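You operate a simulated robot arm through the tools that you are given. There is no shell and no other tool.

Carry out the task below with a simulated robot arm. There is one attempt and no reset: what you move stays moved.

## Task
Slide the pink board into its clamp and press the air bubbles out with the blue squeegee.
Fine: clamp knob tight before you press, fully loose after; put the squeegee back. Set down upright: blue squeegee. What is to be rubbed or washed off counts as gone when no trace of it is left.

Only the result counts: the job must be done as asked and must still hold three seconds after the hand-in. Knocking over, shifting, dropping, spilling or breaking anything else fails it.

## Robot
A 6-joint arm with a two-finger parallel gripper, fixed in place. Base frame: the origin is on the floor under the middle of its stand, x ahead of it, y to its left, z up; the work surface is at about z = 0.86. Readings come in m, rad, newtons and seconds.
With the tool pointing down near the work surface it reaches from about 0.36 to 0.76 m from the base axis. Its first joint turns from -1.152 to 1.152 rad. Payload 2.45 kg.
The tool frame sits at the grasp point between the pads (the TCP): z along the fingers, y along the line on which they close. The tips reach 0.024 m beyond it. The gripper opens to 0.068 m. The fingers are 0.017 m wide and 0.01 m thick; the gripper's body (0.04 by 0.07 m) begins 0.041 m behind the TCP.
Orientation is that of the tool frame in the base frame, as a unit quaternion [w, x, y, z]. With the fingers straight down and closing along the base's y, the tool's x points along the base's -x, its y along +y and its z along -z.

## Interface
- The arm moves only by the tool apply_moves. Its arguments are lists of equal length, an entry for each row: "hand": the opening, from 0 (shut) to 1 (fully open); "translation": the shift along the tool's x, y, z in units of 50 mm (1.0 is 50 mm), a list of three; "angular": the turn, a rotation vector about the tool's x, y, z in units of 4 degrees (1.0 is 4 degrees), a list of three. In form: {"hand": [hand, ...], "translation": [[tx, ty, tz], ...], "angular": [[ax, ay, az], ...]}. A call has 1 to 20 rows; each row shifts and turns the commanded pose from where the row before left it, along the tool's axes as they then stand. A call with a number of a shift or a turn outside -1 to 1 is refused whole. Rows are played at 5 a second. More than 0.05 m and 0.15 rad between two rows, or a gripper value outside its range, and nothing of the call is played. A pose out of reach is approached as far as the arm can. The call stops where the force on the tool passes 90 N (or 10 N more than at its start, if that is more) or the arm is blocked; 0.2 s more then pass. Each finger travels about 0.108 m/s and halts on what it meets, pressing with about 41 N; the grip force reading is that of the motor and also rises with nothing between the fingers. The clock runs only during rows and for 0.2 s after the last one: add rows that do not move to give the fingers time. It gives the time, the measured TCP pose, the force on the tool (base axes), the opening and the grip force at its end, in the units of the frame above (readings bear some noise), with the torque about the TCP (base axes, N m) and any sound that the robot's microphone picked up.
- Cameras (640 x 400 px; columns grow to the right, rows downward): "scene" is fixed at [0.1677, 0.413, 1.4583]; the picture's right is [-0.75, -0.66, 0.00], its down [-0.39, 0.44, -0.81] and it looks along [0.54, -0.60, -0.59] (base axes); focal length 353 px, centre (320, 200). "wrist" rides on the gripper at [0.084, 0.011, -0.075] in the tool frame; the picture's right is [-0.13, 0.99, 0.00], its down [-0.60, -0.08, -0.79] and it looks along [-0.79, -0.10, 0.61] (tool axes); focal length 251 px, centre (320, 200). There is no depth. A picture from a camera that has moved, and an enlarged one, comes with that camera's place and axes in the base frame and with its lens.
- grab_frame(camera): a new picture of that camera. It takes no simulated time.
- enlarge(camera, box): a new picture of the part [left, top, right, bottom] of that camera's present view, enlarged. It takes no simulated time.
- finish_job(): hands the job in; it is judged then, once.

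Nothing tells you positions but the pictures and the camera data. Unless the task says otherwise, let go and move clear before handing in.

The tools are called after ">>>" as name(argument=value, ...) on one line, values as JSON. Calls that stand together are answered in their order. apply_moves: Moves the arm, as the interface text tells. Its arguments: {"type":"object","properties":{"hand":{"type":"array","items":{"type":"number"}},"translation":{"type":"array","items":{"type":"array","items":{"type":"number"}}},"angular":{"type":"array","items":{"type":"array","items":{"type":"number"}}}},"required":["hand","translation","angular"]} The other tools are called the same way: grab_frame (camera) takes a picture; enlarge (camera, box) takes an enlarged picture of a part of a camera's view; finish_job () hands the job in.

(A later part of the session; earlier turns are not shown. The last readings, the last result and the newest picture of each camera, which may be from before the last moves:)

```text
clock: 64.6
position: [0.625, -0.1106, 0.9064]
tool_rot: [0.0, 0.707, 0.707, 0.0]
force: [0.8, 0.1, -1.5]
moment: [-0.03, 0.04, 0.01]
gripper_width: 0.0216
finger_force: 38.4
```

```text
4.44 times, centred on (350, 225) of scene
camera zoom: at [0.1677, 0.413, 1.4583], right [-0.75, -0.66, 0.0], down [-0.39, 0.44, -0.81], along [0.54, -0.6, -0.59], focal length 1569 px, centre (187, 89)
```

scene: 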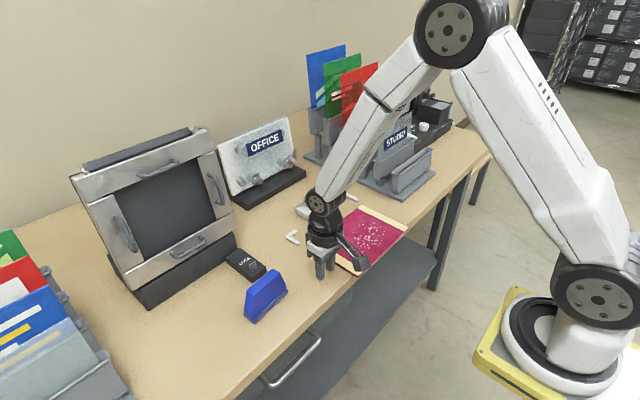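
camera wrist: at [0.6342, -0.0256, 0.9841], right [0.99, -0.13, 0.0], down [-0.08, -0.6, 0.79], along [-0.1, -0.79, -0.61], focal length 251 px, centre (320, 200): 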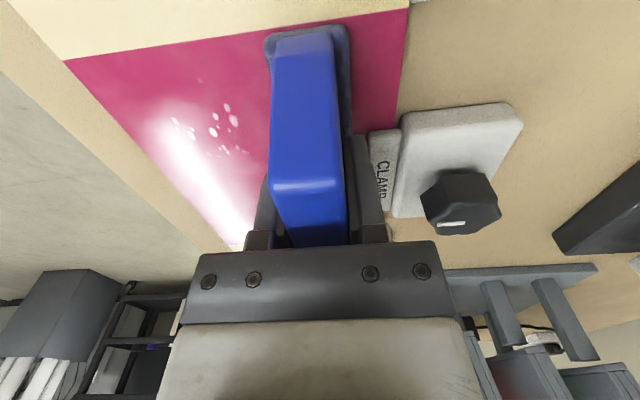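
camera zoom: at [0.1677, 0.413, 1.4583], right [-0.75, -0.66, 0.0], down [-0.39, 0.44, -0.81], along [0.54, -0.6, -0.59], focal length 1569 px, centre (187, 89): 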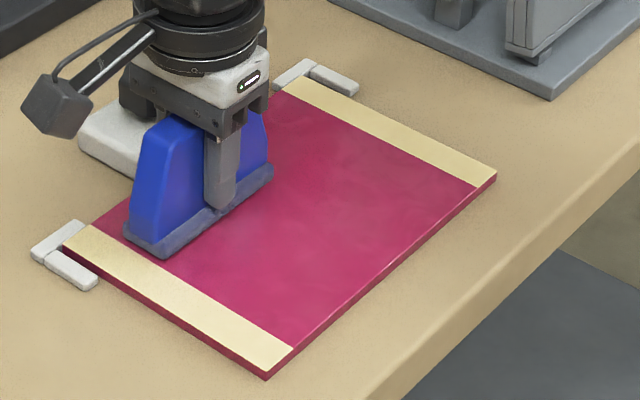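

The visible bubbles are gone. I'll lift the squeegee and inspect the whole board closely for faint traces.

>>> apply_moves(hand=[0, 0, 0, 0, 0, 0, 0], translation=[[0, 0, -0.6], [0, 0, -1], [0.9, 0, 0], [0.9, 0, 0], [0.9, 0, 0], [0.9, 0, 0], [0, 0, 0]], angular=[[0, 0, 0], [0, 0, 0], [0, 0, 0], [0, 0, 0], [0, 0, 0], [0, 0, 0], [0, 0, 0]])

>>> enlarge(camera="scene", box=[300, 190, 400, 265])

>>> enlarge(camera="scene", box=[310, 205, 360, 245])

>>> enlarge(camera="scene", box=[345, 200, 395, 240])

>>> grab_frame(camera="wrist")

```text
clock: 66.2
position: [0.6247, 0.0721, 0.9856]
tool_rot: [-0.001, 0.707, 0.707, 0.0]
force: [0.7, -0.7, -2.1]
moment: [0.01, -0.02, 0.01]
gripper_width: 0.0216
finger_force: 39.2
```

```text
5.33 times, centred on (350, 228) of scene
camera zoom: at [0.1677, 0.4131, 1.4583], right [-0.75, -0.66, 0.0], down [-0.39, 0.44, -0.81], along [0.54, -0.6, -0.59], focal length 1883 px, centre (160, 53)
```

zoom: 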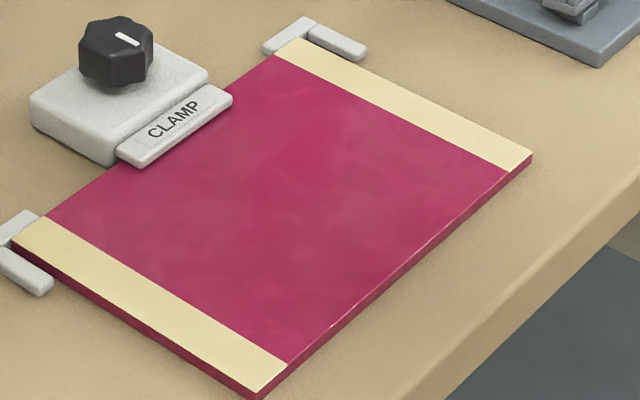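

```text
10.00 times, centred on (335, 225) of scene
camera zoom: at [0.1677, 0.4131, 1.4583], right [-0.75, -0.66, 0.0], down [-0.39, 0.44, -0.81], along [0.54, -0.6, -0.59], focal length 3531 px, centre (170, -50)
```

zoom: 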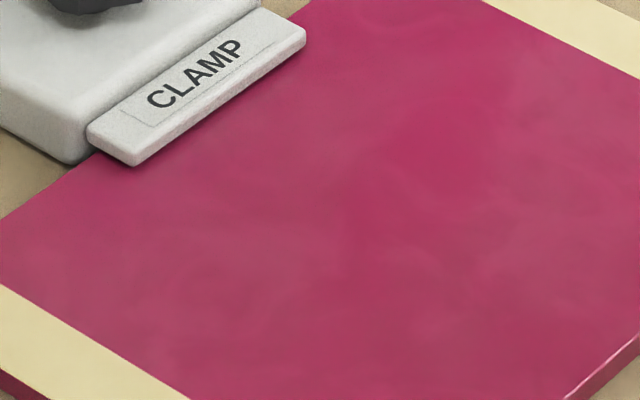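

```text
10.00 times, centred on (370, 220) of scene
camera zoom: at [0.1677, 0.4131, 1.4583], right [-0.75, -0.66, 0.0], down [-0.39, 0.44, -0.81], along [0.54, -0.6, -0.59], focal length 3531 px, centre (-180, 0)
```

zoom: 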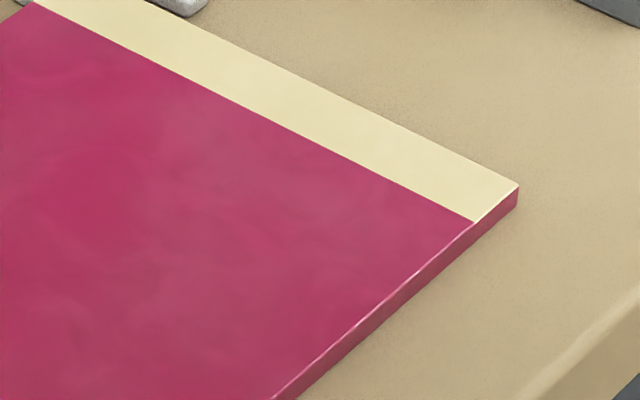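

```text
taken
camera wrist: at [0.6363, 0.1547, 1.0608], right [0.99, -0.13, 0.0], down [-0.08, -0.6, 0.79], along [-0.1, -0.79, -0.61], focal length 251 px, centre (320, 200)
```

wrist: 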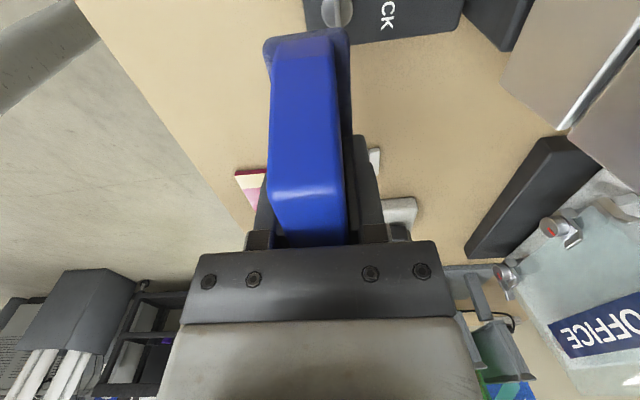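

The board looks clean, but only faint contrast would show leftovers, so I want a closer look and a check of how the squeegee sits in the grip.

>>> enlarge(camera="scene", box=[210, 180, 330, 280])

>>> enlarge(camera="scene", box=[325, 215, 365, 247])

>>> enlarge(camera="scene", box=[345, 205, 385, 237])

```text
4.00 times, centred on (270, 230) of scene
camera zoom: at [0.1677, 0.4131, 1.4583], right [-0.75, -0.66, 0.0], down [-0.39, 0.44, -0.81], along [0.54, -0.6, -0.59], focal length 1412 px, centre (520, 80)
```

zoom: 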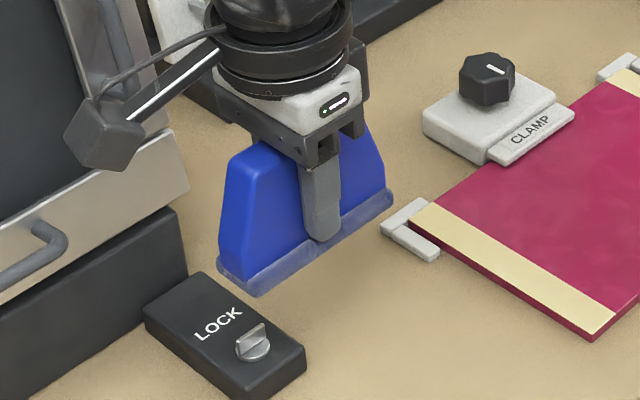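

```text
12.50 times, centred on (345, 231) of scene
camera zoom: at [0.1677, 0.4131, 1.4583], right [-0.75, -0.66, 0.0], down [-0.39, 0.44, -0.81], along [0.54, -0.6, -0.59], focal length 4414 px, centre (8, -188)
```

zoom: 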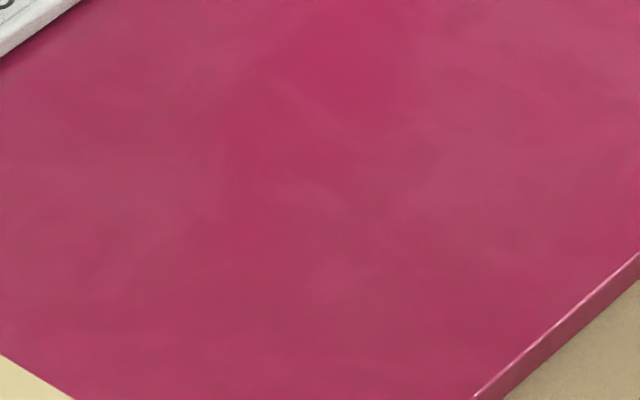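

```text
12.50 times, centred on (365, 221) of scene
camera zoom: at [0.1677, 0.4131, 1.4583], right [-0.75, -0.66, 0.0], down [-0.39, 0.44, -0.81], along [0.54, -0.6, -0.59], focal length 4414 px, centre (-242, -62)
```

zoom: 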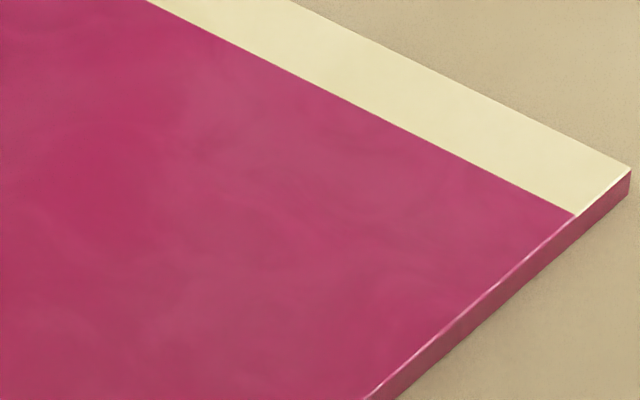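

No traces are visible; the soft swirls were part of the board from the start. To be safe I'll do two extra firm passes on each half, since the last stroke ended with little pressure.

>>> apply_moves(hand=[0, 0, 0, 0, 0, 0, 0], translation=[[-0.9, 0, 0], [-0.9, 0, 0], [-0.9, 0, 0], [-0.9, 0, 0], [0, 0, 0.8], [0, 0, 0.78], [0, 0, 0]], angular=[[0, 0, 0], [0, 0, 0], [0, 0, 0], [0, 0, 0], [0, 0, 0], [0, 0, 0], [0, 0, 0]])

>>> apply_moves(hand=[0, 0], translation=[[0, 0, 0.02], [0, 0, 0]], angular=[[0, 0, 0], [0, 0, 0]])

>>> apply_moves(hand=[0, 0], translation=[[0, 0, 0.014], [0, 0, 0]], angular=[[0, 0, 0], [0, 0, 0]])

```text
clock: 67.8
position: [0.6233, -0.1103, 0.9078]
tool_rot: [0.0, 0.707, 0.707, 0.0]
force: [-0.1, 0.3, -1.6]
moment: [0.03, 0.01, 0.01]
gripper_width: 0.0217
finger_force: 39.2
```

```text
clock: 68.4
position: [0.6228, -0.1097, 0.9063]
tool_rot: [0.0, 0.707, 0.708, 0.0]
force: [-0.1, -0.2, -0.6]
moment: [-0.02, 0.01, -0.02]
gripper_width: 0.0218
finger_force: 38.6
```

```text
clock: 69.0
position: [0.6232, -0.1093, 0.9056]
tool_rot: [0.0, 0.707, 0.707, -0.001]
force: [-0.9, -0.2, 0.5]
moment: [0.12, 0.07, 0.03]
gripper_width: 0.0218
finger_force: 38.6
```

>>> apply_moves(hand=[0, 0], translation=[[0, 0, 0.016], [0, 0, 0]], angular=[[0, 0, 0], [0, 0, 0]])

>>> apply_moves(hand=[0, 0, 0, 0, 0, 0, 0, 0, 0, 0, 0], translation=[[0, -0.2, 0.006], [0, -0.2, 0], [0, -0.2, 0], [0, -0.2, 0], [0, -0.2, 0], [0, -0.2, 0], [0, -0.2, 0], [0, -0.2, 0], [0, -0.2, 0], [0, -0.1, 0], [0, 0, 0]], angular=[[0, 0, 0], [0, 0, 0], [0, 0, 0], [0, 0, 0], [0, 0, 0], [0, 0, 0], [0, 0, 0], [0, 0, 0], [0, 0, 0], [0, 0, 0], [0, 0, 0]])

>>> apply_moves(hand=[0, 0], translation=[[0, 0, 0.006], [0, 0, 0]], angular=[[0, 0, 0], [0, 0, 0]])

```text
clock: 69.6
position: [0.6246, -0.1101, 0.9059]
tool_rot: [0.001, 0.707, 0.707, 0.0]
force: [-3.1, -1.9, 10.8]
moment: [0.51, 0.18, 0.12]
gripper_width: 0.0216
finger_force: 38.3
```

```text
clock: 72.0
position: [0.529, -0.1111, 0.9062]
tool_rot: [0.0, 0.707, 0.707, 0.0]
force: [5.3, 0.1, 14.0]
moment: [0.29, -0.15, -0.09]
gripper_width: 0.0219
finger_force: 38.8
```

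```text
clock: 72.6
position: [0.5286, -0.1106, 0.9054]
tool_rot: [0.0, 0.707, 0.707, -0.001]
force: [1.1, -3.4, 19.8]
moment: [0.13, -0.02, 0.0]
gripper_width: 0.0218
finger_force: 38.7
```

Pressure is about 20 N. Forward pass on this half next, then check the force.

>>> apply_moves(hand=[0, 0, 0, 0, 0, 0, 0, 0, 0, 0, 0], translation=[[0, 0.2, 0.01], [0, 0.2, 0], [0, 0.2, 0], [0, 0.2, 0], [0, 0.2, 0], [0, 0.2, 0], [0, 0.2, 0], [0, 0.2, 0], [0, 0.2, 0], [0, 0.1, 0], [0, 0, 0]], angular=[[0, 0, 0], [0, 0, 0], [0, 0, 0], [0, 0, 0], [0, 0, 0], [0, 0, 0], [0, 0, 0], [0, 0, 0], [0, 0, 0], [0, 0, 0], [0, 0, 0]])

>>> grab_frame(camera="wrist")

```text
clock: 75.0
position: [0.6246, -0.1101, 0.9048]
tool_rot: [0.001, 0.708, 0.707, 0.001]
force: [-9.1, 2.2, 24.4]
moment: [0.04, 0.28, 0.01]
gripper_width: 0.0216
finger_force: 38.0
```

```text
taken
camera wrist: at [0.6349, -0.0257, 0.9801], right [0.99, -0.13, 0.0], down [-0.08, -0.6, 0.79], along [-0.1, -0.79, -0.61], focal length 251 px, centre (320, 200)
```

wrist: 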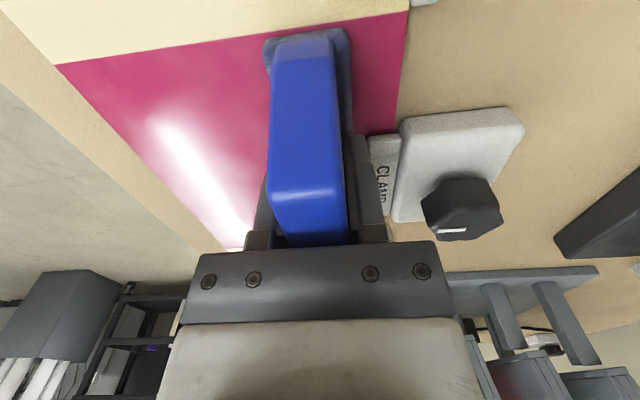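

Good steady pressure. Now the same two passes on the right half.

>>> apply_moves(hand=[0, 0, 0, 0, 0, 0], translation=[[0, 0, -0.15], [-0.8, 0, 0], [-0.7, 0, 0], [0, 0, 0.1], [0, 0, 0.045], [0, 0, 0]], angular=[[0, 0, 0], [0, 0, 0], [0, 0, 0], [0, 0, 0], [0, 0, 0], [0, 0, 0]])

>>> apply_moves(hand=[0, 0], translation=[[0, 0, 0.008], [0, 0, 0]], angular=[[0, 0, 0], [0, 0, 0]])

```text
clock: 76.4
position: [0.6234, -0.1863, 0.9058]
tool_rot: [0.0, 0.707, 0.707, 0.001]
force: [-4.2, -0.3, 8.4]
moment: [0.3, 0.17, 0.07]
gripper_width: 0.0214
finger_force: 38.8
```

```text
clock: 77.0
position: [0.6231, -0.1855, 0.9046]
tool_rot: [0.002, 0.707, 0.707, 0.0]
force: [-3.4, -0.2, 16.8]
moment: [0.48, 0.26, -0.02]
gripper_width: 0.0217
finger_force: 38.2
```

>>> apply_moves(hand=[0, 0, 0, 0, 0, 0, 0, 0, 0, 0, 0], translation=[[0, -0.2, 0.006], [0, -0.2, 0], [0, -0.2, 0], [0, -0.2, 0], [0, -0.2, 0], [0, -0.2, 0], [0, -0.2, 0], [0, -0.2, 0], [0, -0.2, 0], [0, -0.1, 0], [0, 0, 0]], angular=[[0, 0, 0], [0, 0, 0], [0, 0, 0], [0, 0, 0], [0, 0, 0], [0, 0, 0], [0, 0, 0], [0, 0, 0], [0, 0, 0], [0, 0, 0], [0, 0, 0]])

>>> apply_moves(hand=[0, 0, 0, 0, 0, 0, 0, 0, 0, 0, 0], translation=[[0, 0.2, 0.01], [0, 0.2, 0], [0, 0.2, 0], [0, 0.2, 0], [0, 0.2, 0], [0, 0.2, 0], [0, 0.2, 0], [0, 0.2, 0], [0, 0.2, 0], [0, 0.1, 0], [0, 0, 0]], angular=[[0, 0, 0], [0, 0, 0], [0, 0, 0], [0, 0, 0], [0, 0, 0], [0, 0, 0], [0, 0, 0], [0, 0, 0], [0, 0, 0], [0, 0, 0], [0, 0, 0]])

>>> enlarge(camera="scene", box=[290, 180, 410, 270])

```text
clock: 79.4
position: [0.5305, -0.1857, 0.9043]
tool_rot: [0.002, 0.707, 0.707, 0.0]
force: [9.6, -1.1, 25.4]
moment: [0.11, 0.03, -0.06]
gripper_width: 0.0219
finger_force: 38.6
```

```text
clock: 81.8
position: [0.6232, -0.1847, 0.9048]
tool_rot: [0.001, 0.708, 0.707, 0.001]
force: [-7.5, -0.4, 21.9]
moment: [0.15, 0.29, 0.03]
gripper_width: 0.0219
finger_force: 38.8
```

```text
4.44 times, centred on (350, 225) of scene
camera zoom: at [0.167, 0.4132, 1.4584], right [-0.75, -0.66, 0.0], down [-0.39, 0.44, -0.81], along [0.54, -0.61, -0.59], focal length 1569 px, centre (187, 89)
```

zoom: 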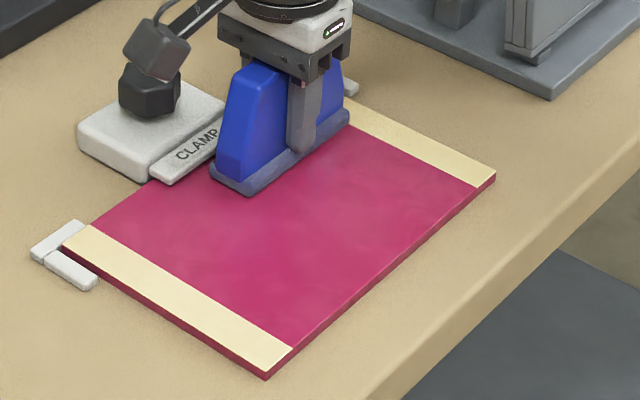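

The board is clean. Now I'll lift the squeegee and carry it back over its original spot at (0.5565, 0.142), restoring its original yaw.

>>> apply_moves(hand=[0, 0, 0, 0, 0, 0, 0, 0, 0, 0, 0, 0, 0, 0], translation=[[0, 0, -0.6], [0, 0, -1], [0, -0.7, 0], [0, -0.65, 0], [0.93, 0, 0], [0.93, 0, 0], [0.93, 0, 0], [0.93, 0, 0], [0.94, 0, 0], [0.94, 0, 0], [0.94, 0, 0], [0, 0, 0], [0, 0, 0], [0, 0, 0]], angular=[[0, 0, 0], [0, 0, 0], [0, 0, 0], [0, 0, 0], [0, 0, 0], [0, 0, 0], [0, 0, 0], [0, 0, 0], [0, 0, 0], [0, 0, 0], [0, 0, 0], [0, 0, -1], [0, 0, -0.125], [0, 0, 0]])

>>> enlarge(camera="scene", box=[200, 200, 340, 330])

>>> grab_frame(camera="scene")

>>> enlarge(camera="scene", box=[300, 190, 400, 265])

```text
clock: 84.8
position: [0.5574, 0.1436, 0.9834]
tool_rot: [0.0, 0.679, 0.734, 0.0]
force: [0.3, -0.5, -1.7]
moment: [0.0, -0.01, 0.02]
gripper_width: 0.0217
finger_force: 38.9
```

```text
3.08 times, centred on (270, 265) of scene
camera zoom: at [0.1677, 0.413, 1.4583], right [-0.75, -0.66, 0.0], down [-0.39, 0.44, -0.81], along [0.54, -0.6, -0.59], focal length 1086 px, centre (474, 0)
```

zoom: 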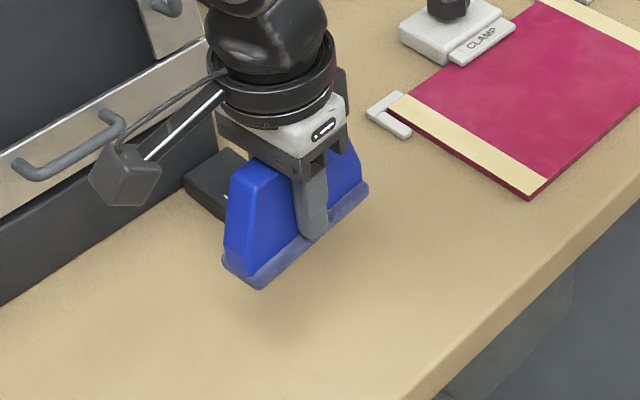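

```text
taken
```

scene: 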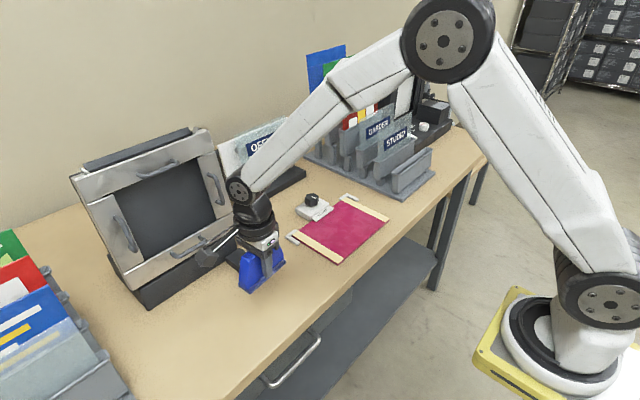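

```text
5.33 times, centred on (350, 228) of scene
camera zoom: at [0.1677, 0.413, 1.4583], right [-0.75, -0.66, 0.0], down [-0.39, 0.44, -0.81], along [0.54, -0.6, -0.59], focal length 1883 px, centre (160, 53)
```

zoom: 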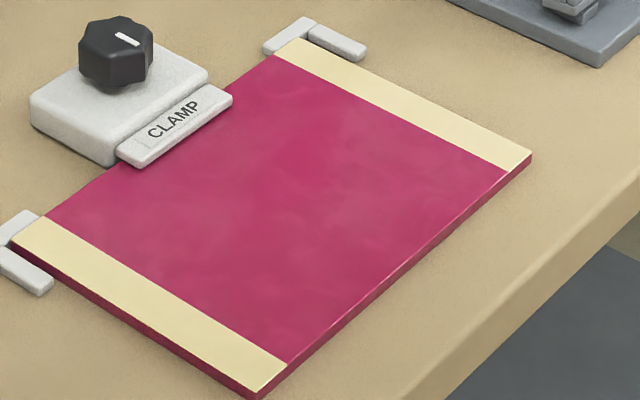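

The squeegee hangs over its old place. I'll lower it to just above the table, then feel for contact in small steps.

>>> apply_moves(hand=[0, 0, 0, 0], translation=[[0, 0, 0.8], [0, 0, 0.6], [0, 0, 0.24], [0, 0, 0]], angular=[[0, 0, 0], [0, 0, 0], [0, 0, 0], [0, 0, 0]])

>>> apply_moves(hand=[0, 0], translation=[[0, 0, 0.02], [0, 0, 0]], angular=[[0, 0, 0], [0, 0, 0]])

>>> apply_moves(hand=[0, 0], translation=[[0, 0, 0.02], [0, 0, 0]], angular=[[0, 0, 0], [0, 0, 0]])

>>> enlarge(camera="scene", box=[220, 240, 320, 330])

```text
clock: 85.8
position: [0.5567, 0.143, 0.9021]
tool_rot: [0.0, 0.678, 0.735, 0.0]
force: [0.4, -0.7, -1.2]
moment: [-0.02, 0.02, -0.04]
gripper_width: 0.0213
finger_force: 38.3
```

```text
clock: 86.4
position: [0.5556, 0.1426, 0.9022]
tool_rot: [0.001, 0.678, 0.735, 0.0]
force: [0.2, 0.2, -1.6]
moment: [0.0, -0.02, -0.01]
gripper_width: 0.0217
finger_force: 38.8
```

```text
clock: 87.0
position: [0.5566, 0.1423, 0.8991]
tool_rot: [0.001, 0.679, 0.734, 0.0]
force: [0.0, -1.0, -1.2]
moment: [0.03, 0.03, 0.0]
gripper_width: 0.0217
finger_force: 38.7
```

```text
4.44 times, centred on (270, 285) of scene
camera zoom: at [0.1677, 0.413, 1.4583], right [-0.75, -0.66, 0.0], down [-0.39, 0.44, -0.81], along [0.54, -0.6, -0.59], focal length 1569 px, centre (542, -178)
```

zoom: 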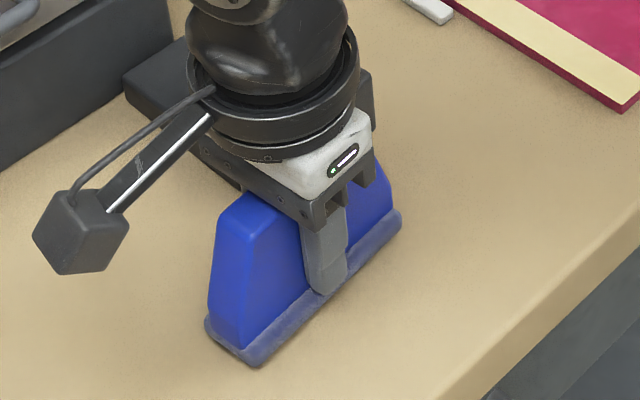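

>>> apply_moves(hand=[0, 0], translation=[[0, 0, 0.02], [0, 0, 0]], angular=[[0, 0, 0], [0, 0, 0]])

>>> apply_moves(hand=[0, 0], translation=[[0, 0, 0.012], [0, 0, 0]], angular=[[0, 0, 0], [0, 0, 0]])

```text
clock: 87.6
position: [0.5564, 0.1422, 0.898]
tool_rot: [0.001, 0.679, 0.734, -0.001]
force: [0.1, -0.5, -1.4]
moment: [0.0, 0.01, 0.01]
gripper_width: 0.0216
finger_force: 38.7
```

```text
clock: 88.2
position: [0.5563, 0.142, 0.898]
tool_rot: [0.0, 0.678, 0.735, 0.0]
force: [-1.5, 0.8, -1.9]
moment: [-0.02, 0.04, 0.03]
gripper_width: 0.0217
finger_force: 38.7
```

>>> apply_moves(hand=[0, 0], translation=[[0, 0, 0.012], [0, 0, 0]], angular=[[0, 0, 0], [0, 0, 0]])

>>> apply_moves(hand=[0, 0], translation=[[0, 0, 0.012], [0, 0, 0]], angular=[[0, 0, 0], [0, 0, 0]])

```text
clock: 88.8
position: [0.5571, 0.142, 0.898]
tool_rot: [0.0, 0.678, 0.735, -0.001]
force: [-0.5, 0.0, -0.8]
moment: [0.0, -0.03, -0.02]
gripper_width: 0.0215
finger_force: 39.3
```

```text
clock: 89.4
position: [0.5556, 0.1418, 0.8952]
tool_rot: [0.0, 0.678, 0.735, 0.0]
force: [-0.5, 0.4, -1.2]
moment: [-0.03, 0.01, 0.01]
gripper_width: 0.0217
finger_force: 38.6
```

>>> apply_moves(hand=[0, 0], translation=[[0, 0, 0.01], [0, 0, 0]], angular=[[0, 0, 0], [0, 0, 0]])

>>> apply_moves(hand=[0, 0], translation=[[0, 0, 0.01], [0, 0, 0]], angular=[[0, 0, 0], [0, 0, 0]])

>>> enlarge(camera="scene", box=[240, 285, 300, 330])

```text
clock: 90.0
position: [0.5558, 0.143, 0.8963]
tool_rot: [0.0, 0.679, 0.734, 0.0]
force: [-0.2, 0.4, -2.2]
moment: [0.06, 0.01, -0.01]
gripper_width: 0.0218
finger_force: 38.0
```

```text
clock: 90.6
position: [0.555, 0.1424, 0.8956]
tool_rot: [0.0, 0.679, 0.734, 0.0]
force: [-0.5, 1.7, 2.5]
moment: [-0.14, 0.05, -0.07]
gripper_width: 0.0216
finger_force: 39.0
```

```text
8.89 times, centred on (270, 308) of scene
camera zoom: at [0.1676, 0.413, 1.4583], right [-0.75, -0.66, 0.0], down [-0.39, 0.44, -0.81], along [0.54, -0.6, -0.59], focal length 3138 px, centre (764, -756)
```

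zoom: 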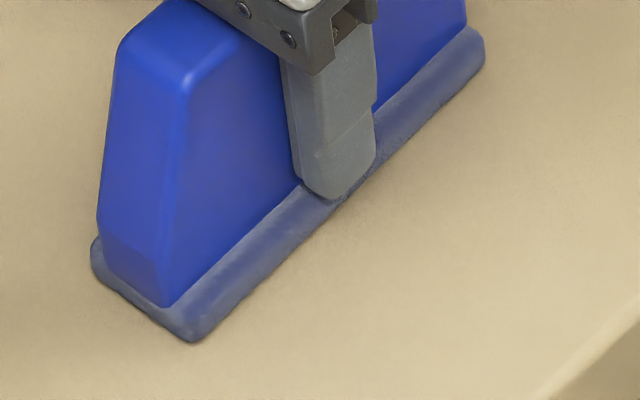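

The blade touches the table (slightly −y end first). I'll press another half-millimetre to seat it flat, then open and check it stays upright.

>>> apply_moves(hand=[0, 0], translation=[[0, 0, 0.008], [0, 0, 0]], angular=[[0, 0, 0], [0, 0, 0]])

>>> apply_moves(hand=[0.4, 0.5, 0.7, 1, 1, 1], translation=[[0, 0, 0], [0, 0, 0], [0, 0, 0], [0, 0, 0], [0, 0, 0], [0, 0, 0]], angular=[[0, 0, 0], [0, 0, 0], [0, 0, 0], [0, 0, 0], [0, 0, 0], [0, 0, 0]])

>>> enlarge(camera="scene", box=[220, 240, 320, 330])

>>> grab_frame(camera="wrist")

```text
clock: 91.2
position: [0.5564, 0.1426, 0.8963]
tool_rot: [-0.001, 0.68, 0.734, 0.0]
force: [-6.0, -2.5, 16.5]
moment: [-0.17, 0.17, -0.03]
gripper_width: 0.0216
finger_force: 39.2
```

```text
clock: 92.6
position: [0.5571, 0.1411, 0.8956]
tool_rot: [0.001, 0.679, 0.734, 0.001]
force: [3.8, 1.1, 20.1]
moment: [-0.06, 0.57, -0.03]
gripper_width: 0.0646
finger_force: 0.1
```

```text
4.44 times, centred on (270, 285) of scene
camera zoom: at [0.1675, 0.413, 1.4584], right [-0.75, -0.66, 0.0], down [-0.39, 0.44, -0.81], along [0.54, -0.6, -0.59], focal length 1569 px, centre (542, -178)
```

zoom: 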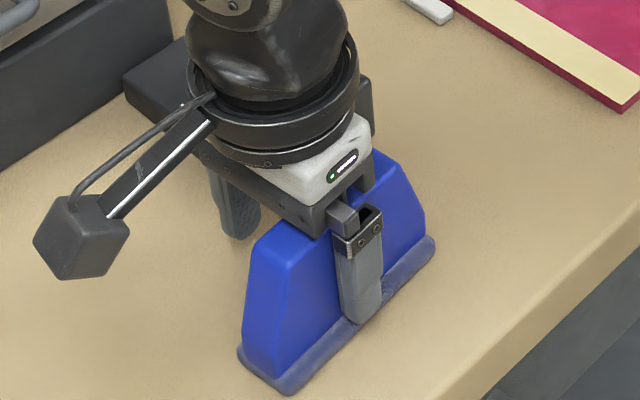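

```text
taken
camera wrist: at [0.5606, 0.2265, 0.9708], right [1.0, -0.05, 0.0], down [-0.03, -0.61, 0.79], along [-0.04, -0.79, -0.61], focal length 251 px, centre (320, 200)
```

wrist: 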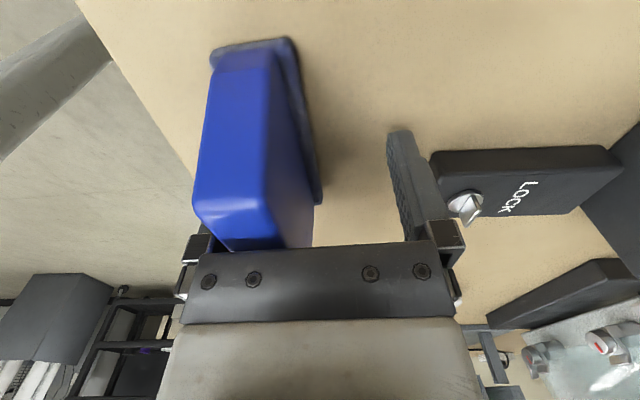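

On opening, a fingertip resting on the flange dragged the squeegee about 2 cm towards −x and is still pressing on it. I'll raise gently to free it and see how it stands before correcting.

>>> apply_moves(hand=[0.95, 0.95], translation=[[0, 0, -0.02], [0, 0, 0]], angular=[[0, 0, 0], [0, 0, 0]])

>>> enlarge(camera="scene", box=[220, 240, 320, 330])

>>> enlarge(camera="wrist", box=[160, 20, 440, 260])

```text
clock: 93.2
position: [0.5565, 0.1419, 0.8953]
tool_rot: [0.0, 0.679, 0.734, 0.0]
force: [2.0, 2.9, 12.8]
moment: [0.07, 0.35, -0.08]
gripper_width: 0.0628
finger_force: 0.1
```

```text
4.44 times, centred on (270, 285) of scene
camera zoom: at [0.1675, 0.413, 1.4583], right [-0.75, -0.66, 0.0], down [-0.39, 0.44, -0.81], along [0.54, -0.6, -0.59], focal length 1569 px, centre (542, -178)
```

zoom: 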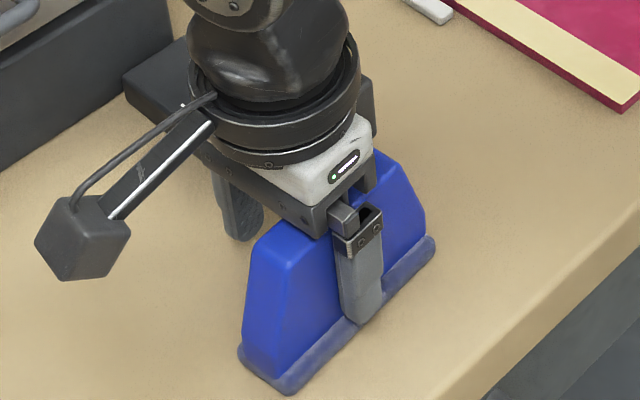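

```text
1.67 times, centred on (300, 140) of wrist
camera zoom: at [0.5599, 0.2265, 0.9708], right [1.0, -0.05, 0.0], down [-0.03, -0.61, 0.79], along [-0.04, -0.79, -0.61], focal length 419 px, centre (353, 300)
```

zoom: 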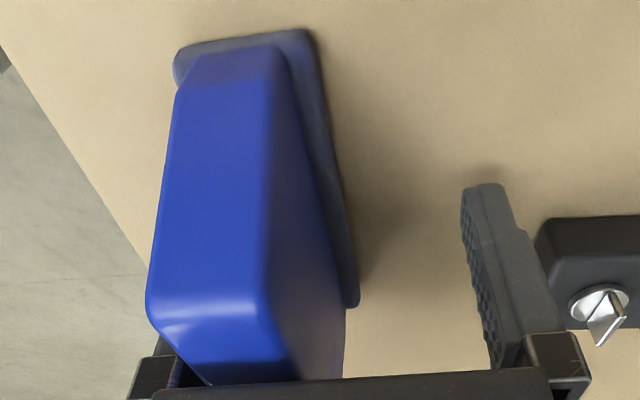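

>>> apply_moves(hand=[0.92, 0.92], translation=[[0, 0, -0.015], [0, 0, 0]], angular=[[0, 0, 0], [0, 0, 0]])

>>> apply_moves(hand=[0.92, 0.92], translation=[[0, 0, -0.02], [0, 0, 0]], angular=[[0, 0, 0], [0, 0, 0]])

>>> enlarge(camera="wrist", box=[160, 20, 440, 260])

>>> enlarge(camera="scene", box=[220, 240, 320, 330])

```text
clock: 93.8
position: [0.5558, 0.1425, 0.8963]
tool_rot: [-0.001, 0.679, 0.734, -0.002]
force: [0.8, -0.3, -0.1]
moment: [-0.01, 0.04, 0.0]
gripper_width: 0.0625
finger_force: 0.1
```

```text
clock: 94.4
position: [0.5556, 0.1426, 0.8984]
tool_rot: [-0.001, 0.679, 0.734, 0.0]
force: [-0.8, -0.4, 0.2]
moment: [0.03, 0.01, 0.0]
gripper_width: 0.0631
finger_force: 0.0
```

```text
1.67 times, centred on (300, 140) of wrist
camera zoom: at [0.5601, 0.2262, 0.9726], right [1.0, -0.05, 0.0], down [-0.03, -0.61, 0.79], along [-0.04, -0.79, -0.61], focal length 419 px, centre (353, 300)
```

zoom: 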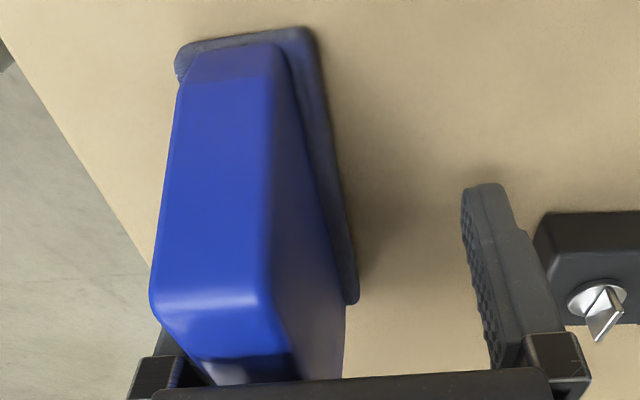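

```text
4.44 times, centred on (270, 285) of scene
camera zoom: at [0.1677, 0.413, 1.4583], right [-0.75, -0.66, 0.0], down [-0.39, 0.44, -0.81], along [0.54, -0.6, -0.59], focal length 1569 px, centre (542, -178)
```

zoom: 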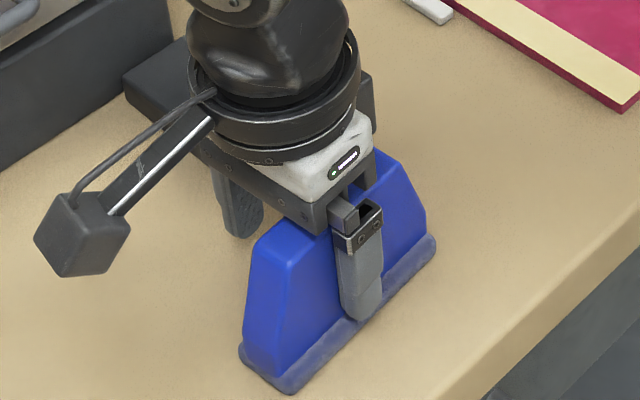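

The squeegee is free and standing upright, just displaced about 2 cm toward −x. I'll rise so the tips are well above its flange, centre the gripper over it, and grip it afresh.

>>> apply_moves(hand=[0.92, 0.95, 1, 1, 1], translation=[[0, 0, -0.136], [0, -0.2, 0], [0, -0.214, 0], [0, 0, 0], [0, 0, 0]], angular=[[0, 0, 0], [0, 0, 0], [0, 0, 0], [0, 0, 0], [0, 0, 0]])

>>> grab_frame(camera="wrist")

>>> enlarge(camera="scene", box=[220, 240, 320, 330])

```text
clock: 95.6
position: [0.5369, 0.1397, 0.9045]
tool_rot: [0.0, 0.679, 0.735, 0.001]
force: [-0.7, 0.1, -0.1]
moment: [0.0, 0.01, 0.01]
gripper_width: 0.068
finger_force: 0.0
```

```text
taken
camera wrist: at [0.5393, 0.2236, 0.979], right [1.0, -0.05, 0.0], down [-0.03, -0.61, 0.79], along [-0.04, -0.79, -0.61], focal length 251 px, centre (320, 200)
```

wrist: 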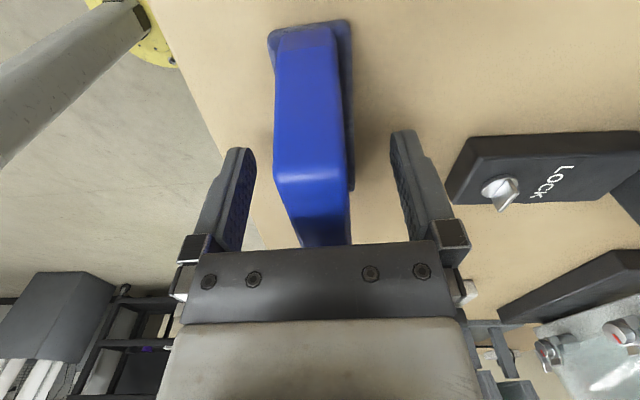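

```text
4.44 times, centred on (270, 285) of scene
camera zoom: at [0.1677, 0.413, 1.4583], right [-0.75, -0.66, 0.0], down [-0.39, 0.44, -0.81], along [0.54, -0.6, -0.59], focal length 1569 px, centre (542, -178)
```

zoom: 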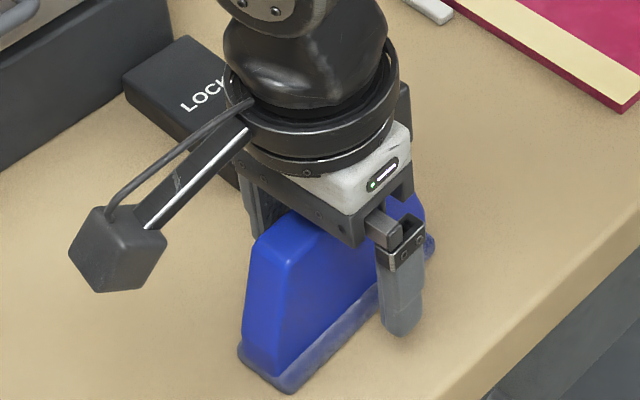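

The gripper is centred over the squeegee with the tips above the flange. Closing gently now.

>>> apply_moves(hand=[0.8, 0.6, 0.45, 0.3, 0, 0], translation=[[0, 0, 0], [0, 0, 0], [0, 0, 0], [0, 0, 0], [0, 0, 0], [0, 0, 0]], angular=[[0, 0, 0], [0, 0, 0], [0, 0, 0], [0, 0, 0], [0, 0, 0], [0, 0, 0]])

>>> enlarge(camera="scene", box=[220, 240, 320, 330])

>>> grab_frame(camera="wrist")

```text
clock: 97.0
position: [0.5364, 0.1403, 0.9044]
tool_rot: [0.001, 0.679, 0.734, 0.0]
force: [0.6, -0.7, 0.4]
moment: [0.02, -0.03, -0.03]
gripper_width: 0.0219
finger_force: 38.7
```

```text
4.44 times, centred on (270, 285) of scene
camera zoom: at [0.1677, 0.413, 1.4583], right [-0.75, -0.66, 0.0], down [-0.39, 0.44, -0.81], along [0.54, -0.6, -0.59], focal length 1569 px, centre (542, -178)
```

zoom: 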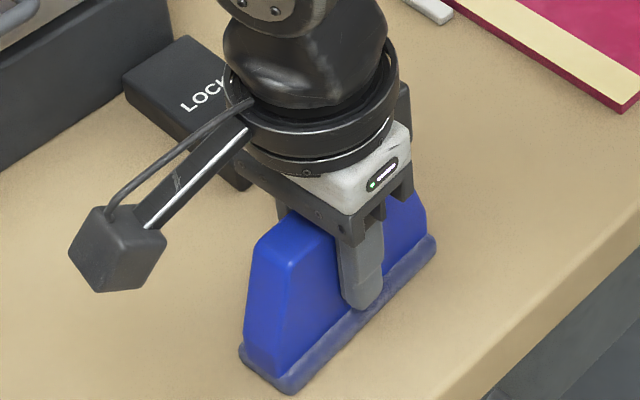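

```text
taken
camera wrist: at [0.5395, 0.2236, 0.979], right [1.0, -0.05, 0.0], down [-0.03, -0.61, 0.79], along [-0.04, -0.79, -0.61], focal length 251 px, centre (320, 200)
```

wrist: 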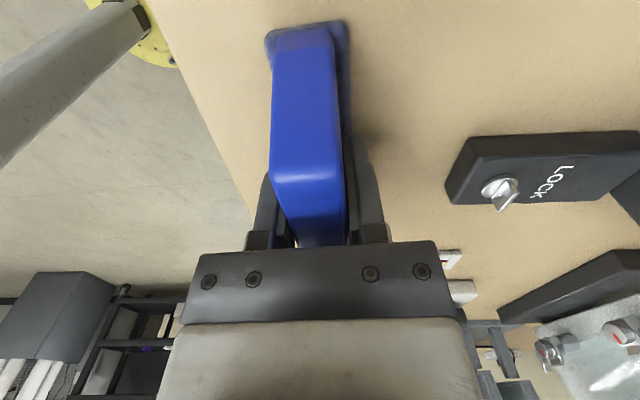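

Gripped well clear of the flange, with the same grip geometry as at the start. I'll lift a few millimetres, shift back 2.07 cm to the original spot and set it down.

>>> apply_moves(hand=[0, 0, 0, 0, 0, 0], translation=[[0, 0, -0.16], [0, 0.2, 0], [0, 0.214, 0], [0, 0, 0.1], [0, 0, 0.05], [0, 0, 0]], angular=[[0, 0, 0], [0, 0, 0], [0, 0, 0], [0, 0, 0], [0, 0, 0], [0, 0, 0]])

>>> apply_moves(hand=[0, 0], translation=[[0, 0, 0.01], [0, 0, 0]], angular=[[0, 0, 0], [0, 0, 0]])

>>> enlarge(camera="scene", box=[220, 240, 320, 330])

```text
clock: 98.4
position: [0.5563, 0.1424, 0.9037]
tool_rot: [0.0, 0.678, 0.735, 0.0]
force: [-1.0, -0.3, -1.3]
moment: [0.02, 0.01, -0.05]
gripper_width: 0.0215
finger_force: 38.7
```

```text
clock: 99.0
position: [0.5562, 0.1423, 0.9041]
tool_rot: [0.0, 0.678, 0.735, 0.001]
force: [0.3, -0.7, -1.1]
moment: [0.06, 0.03, 0.0]
gripper_width: 0.0219
finger_force: 38.7
```

```text
4.44 times, centred on (270, 285) of scene
camera zoom: at [0.1677, 0.413, 1.4583], right [-0.75, -0.66, 0.0], down [-0.39, 0.44, -0.81], along [0.54, -0.6, -0.59], focal length 1569 px, centre (542, -178)
```

zoom: 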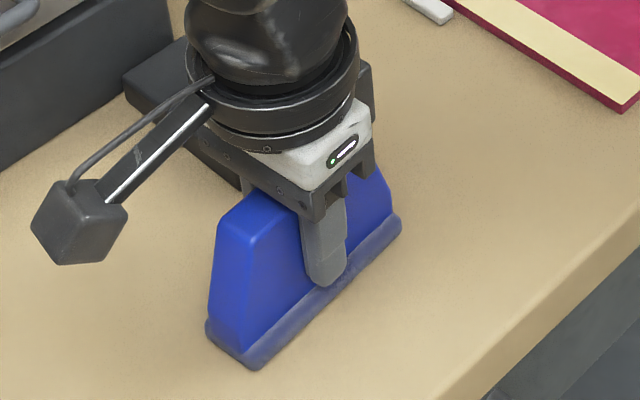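

>>> apply_moves(hand=[0, 0], translation=[[0, 0, 0.008], [0, 0, 0]], angular=[[0, 0, 0], [0, 0, 0]])

>>> apply_moves(hand=[0.33, 0.36, 0.45, 0.6, 0.8, 1, 1], translation=[[0, 0, 0], [0, 0, 0], [0, 0, 0], [0, 0, 0], [0, 0, 0], [0, 0, 0], [0, 0, 0]], angular=[[0, 0, 0], [0, 0, 0], [0, 0, 0], [0, 0, 0], [0, 0, 0], [0, 0, 0], [0, 0, 0]])

>>> enlarge(camera="scene", box=[220, 240, 320, 330])

>>> grab_frame(camera="wrist")

```text
clock: 99.6
position: [0.5572, 0.141, 0.9031]
tool_rot: [0.0, 0.678, 0.735, -0.001]
force: [-0.8, -0.9, 1.1]
moment: [-0.04, 0.03, -0.03]
gripper_width: 0.0215
finger_force: 39.1
```

```text
clock: 101.2
position: [0.5558, 0.1415, 0.9032]
tool_rot: [0.0, 0.678, 0.735, 0.0]
force: [0.0, -0.2, -0.4]
moment: [0.0, -0.01, -0.01]
gripper_width: 0.0678
finger_force: 0.0
```

```text
4.44 times, centred on (270, 285) of scene
camera zoom: at [0.1677, 0.413, 1.4583], right [-0.75, -0.66, 0.0], down [-0.39, 0.44, -0.81], along [0.54, -0.6, -0.59], focal length 1569 px, centre (542, -178)
```

zoom: 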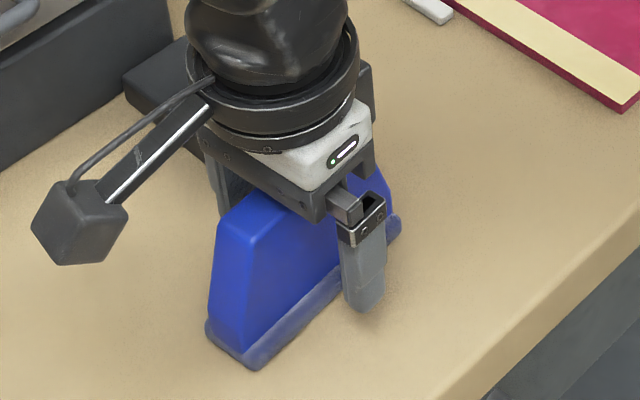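

```text
taken
camera wrist: at [0.5605, 0.2258, 0.9789], right [1.0, -0.05, 0.0], down [-0.03, -0.61, 0.79], along [-0.04, -0.79, -0.61], focal length 251 px, centre (320, 200)
```

wrist: 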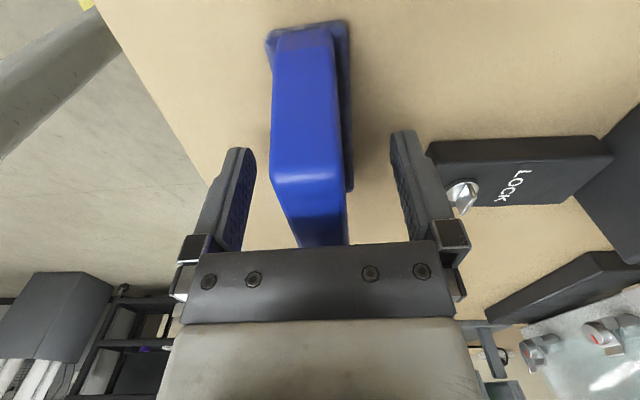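

The squeegee is released upright in its original spot. I'll rise straight up, turn the gripper to 60° to match the knob's flutes, and go back above the clamp knob.

>>> apply_moves(hand=[1, 1, 1, 1], translation=[[0, 0, -0.5], [0, 0, -0.9], [0, 0, -1], [0, 0, -1]], angular=[[0, 0, 0], [0, 0, 0], [0, 0, 0], [0, 0, 0]])

>>> enlarge(camera="scene", box=[220, 240, 320, 330])

>>> apply_moves(hand=[1, 1, 1, 1, 1, 1, 1, 1, 1, 1, 1, 1, 1, 1, 1, 1, 1], translation=[[0, 0, 0], [0, 0, 0], [0, 0, 0], [0, 0, 0], [0, 0, 0], [0, 0, 0], [0, 0, 0], [-0.8423, -0.4863, 0], [-0.8423, -0.4863, 0], [-0.8423, -0.4863, 0], [-0.8423, -0.4863, 0], [-0.8423, -0.4863, 0], [-0.8423, -0.4863, 0], [-0.4767, 0.8256, 0], [-0.4767, 0.8256, 0], [-0.4767, 0.8256, 0], [0, 0, 0]], angular=[[0, 0, -1], [0, 0, -1], [0, 0, -1], [0, 0, -1], [0, 0, -1], [0, 0, -1], [0, 0, -0.375], [0, 0, 0], [0, 0, 0], [0, 0, 0], [0, 0, 0], [0, 0, 0], [0, 0, 0], [0, 0, 0], [0, 0, 0], [0, 0, 0], [0, 0, 0]])

>>> grab_frame(camera="wrist")

>>> grab_frame(camera="scene")

```text
clock: 102.2
position: [0.5561, 0.1444, 1.0756]
tool_rot: [0.001, 0.679, 0.734, 0.0]
force: [-1.3, 0.2, 0.6]
moment: [-0.01, 0.04, 0.0]
gripper_width: 0.068
finger_force: 0.1
```

```text
4.44 times, centred on (270, 285) of scene
camera zoom: at [0.1677, 0.413, 1.4583], right [-0.75, -0.66, 0.0], down [-0.39, 0.44, -0.81], along [0.54, -0.6, -0.59], focal length 1569 px, centre (542, -178)
```

zoom: 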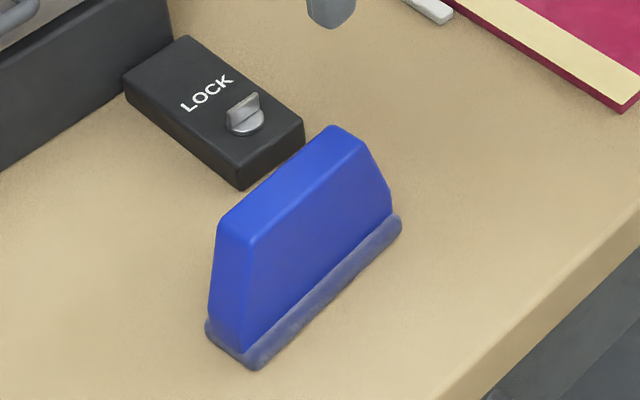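

```text
clock: 105.8
position: [0.6975, -0.1479, 1.0762]
tool_rot: [0.0, 0.501, 0.866, 0.0]
force: [0.4, 0.2, 0.2]
moment: [0.03, 0.03, 0.02]
gripper_width: 0.0678
finger_force: 0.1
```

```text
taken
camera wrist: at [0.6648, -0.0715, 1.151], right [0.92, 0.38, 0.0], down [0.23, -0.56, 0.79], along [0.3, -0.73, -0.61], focal length 251 px, centre (320, 200)
```

wrist: 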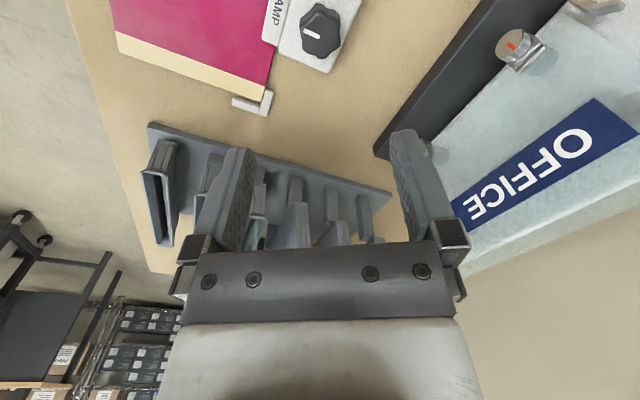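

```text
taken
```

scene: 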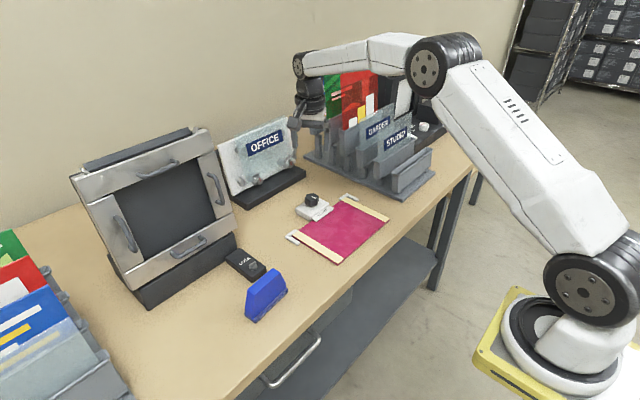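

The squeegee is back exactly where it stood. I'll now descend above the knob and check the alignment before gripping it to loosen.

>>> apply_moves(hand=[1, 1, 1, 1], translation=[[0, 0, 0.86], [0, 0, 0.8], [0, 0, 0.8], [0, 0, 0]], angular=[[0, 0, 0], [0, 0, 0], [0, 0, 0], [0, 0, 0]])

>>> enlarge(camera="wrist", box=[260, 60, 380, 160])

>>> grab_frame(camera="wrist")

```text
clock: 106.8
position: [0.6993, -0.1468, 0.9516]
tool_rot: [0.0, 0.5, 0.866, 0.0]
force: [0.0, 0.2, -0.3]
moment: [0.01, 0.02, 0.04]
gripper_width: 0.0683
finger_force: 0.0
```

```text
4.00 times, centred on (320, 110) of wrist
camera zoom: at [0.6664, -0.0695, 1.0267], right [0.92, 0.38, 0.0], down [0.23, -0.56, 0.79], along [0.3, -0.73, -0.61], focal length 1006 px, centre (320, 560)
```

zoom: 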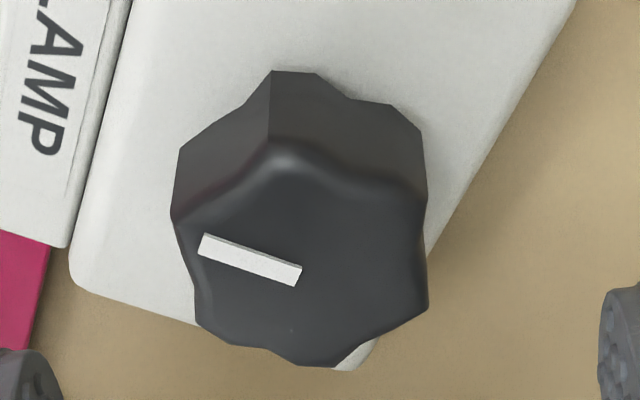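

```text
taken
camera wrist: at [0.6664, -0.0695, 1.0267], right [0.92, 0.38, 0.0], down [0.23, -0.56, 0.79], along [0.3, -0.73, -0.61], focal length 251 px, centre (320, 200)
```

wrist: 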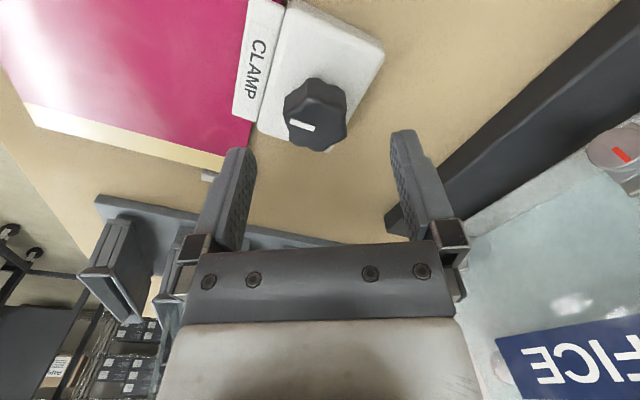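

The knob's centre works out at about (0.698, −0.1506), about 3 mm off the gripper's centre. I'll correct that and descend around it.

>>> apply_moves(hand=[1, 1, 1, 1, 1], translation=[[-0.041, -0.045, 0], [0, 0, 0.4], [0, 0, 0.3], [0, 0, 0.2], [0, 0, 0]], angular=[[0, 0, 0], [0, 0, 0], [0, 0, 0], [0, 0, 0], [0, 0, 0]])

>>> grab_frame(camera="wrist")

>>> enlarge(camera="scene", box=[270, 150, 370, 220])

```text
clock: 108.0
position: [0.6988, -0.1502, 0.9074]
tool_rot: [0.0, 0.5, 0.866, 0.0]
force: [0.4, 0.3, 0.2]
moment: [0.01, 0.02, -0.03]
gripper_width: 0.068
finger_force: 0.1
```

```text
taken
camera wrist: at [0.666, -0.0742, 0.9814], right [0.92, 0.38, 0.0], down [0.23, -0.56, 0.79], along [0.3, -0.73, -0.61], focal length 251 px, centre (320, 200)
```

wrist: 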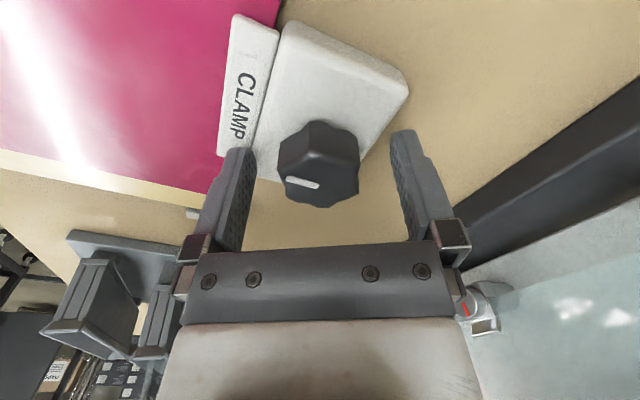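

```text
5.71 times, centred on (320, 185) of scene
camera zoom: at [0.1677, 0.413, 1.4583], right [-0.75, -0.66, 0.0], down [-0.39, 0.44, -0.81], along [0.54, -0.6, -0.59], focal length 2018 px, centre (320, 286)
```

zoom: 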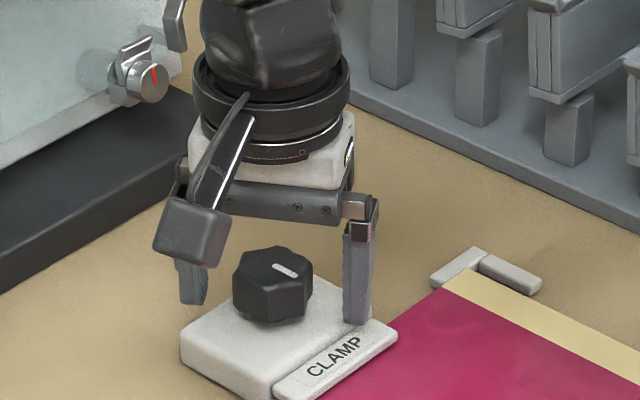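

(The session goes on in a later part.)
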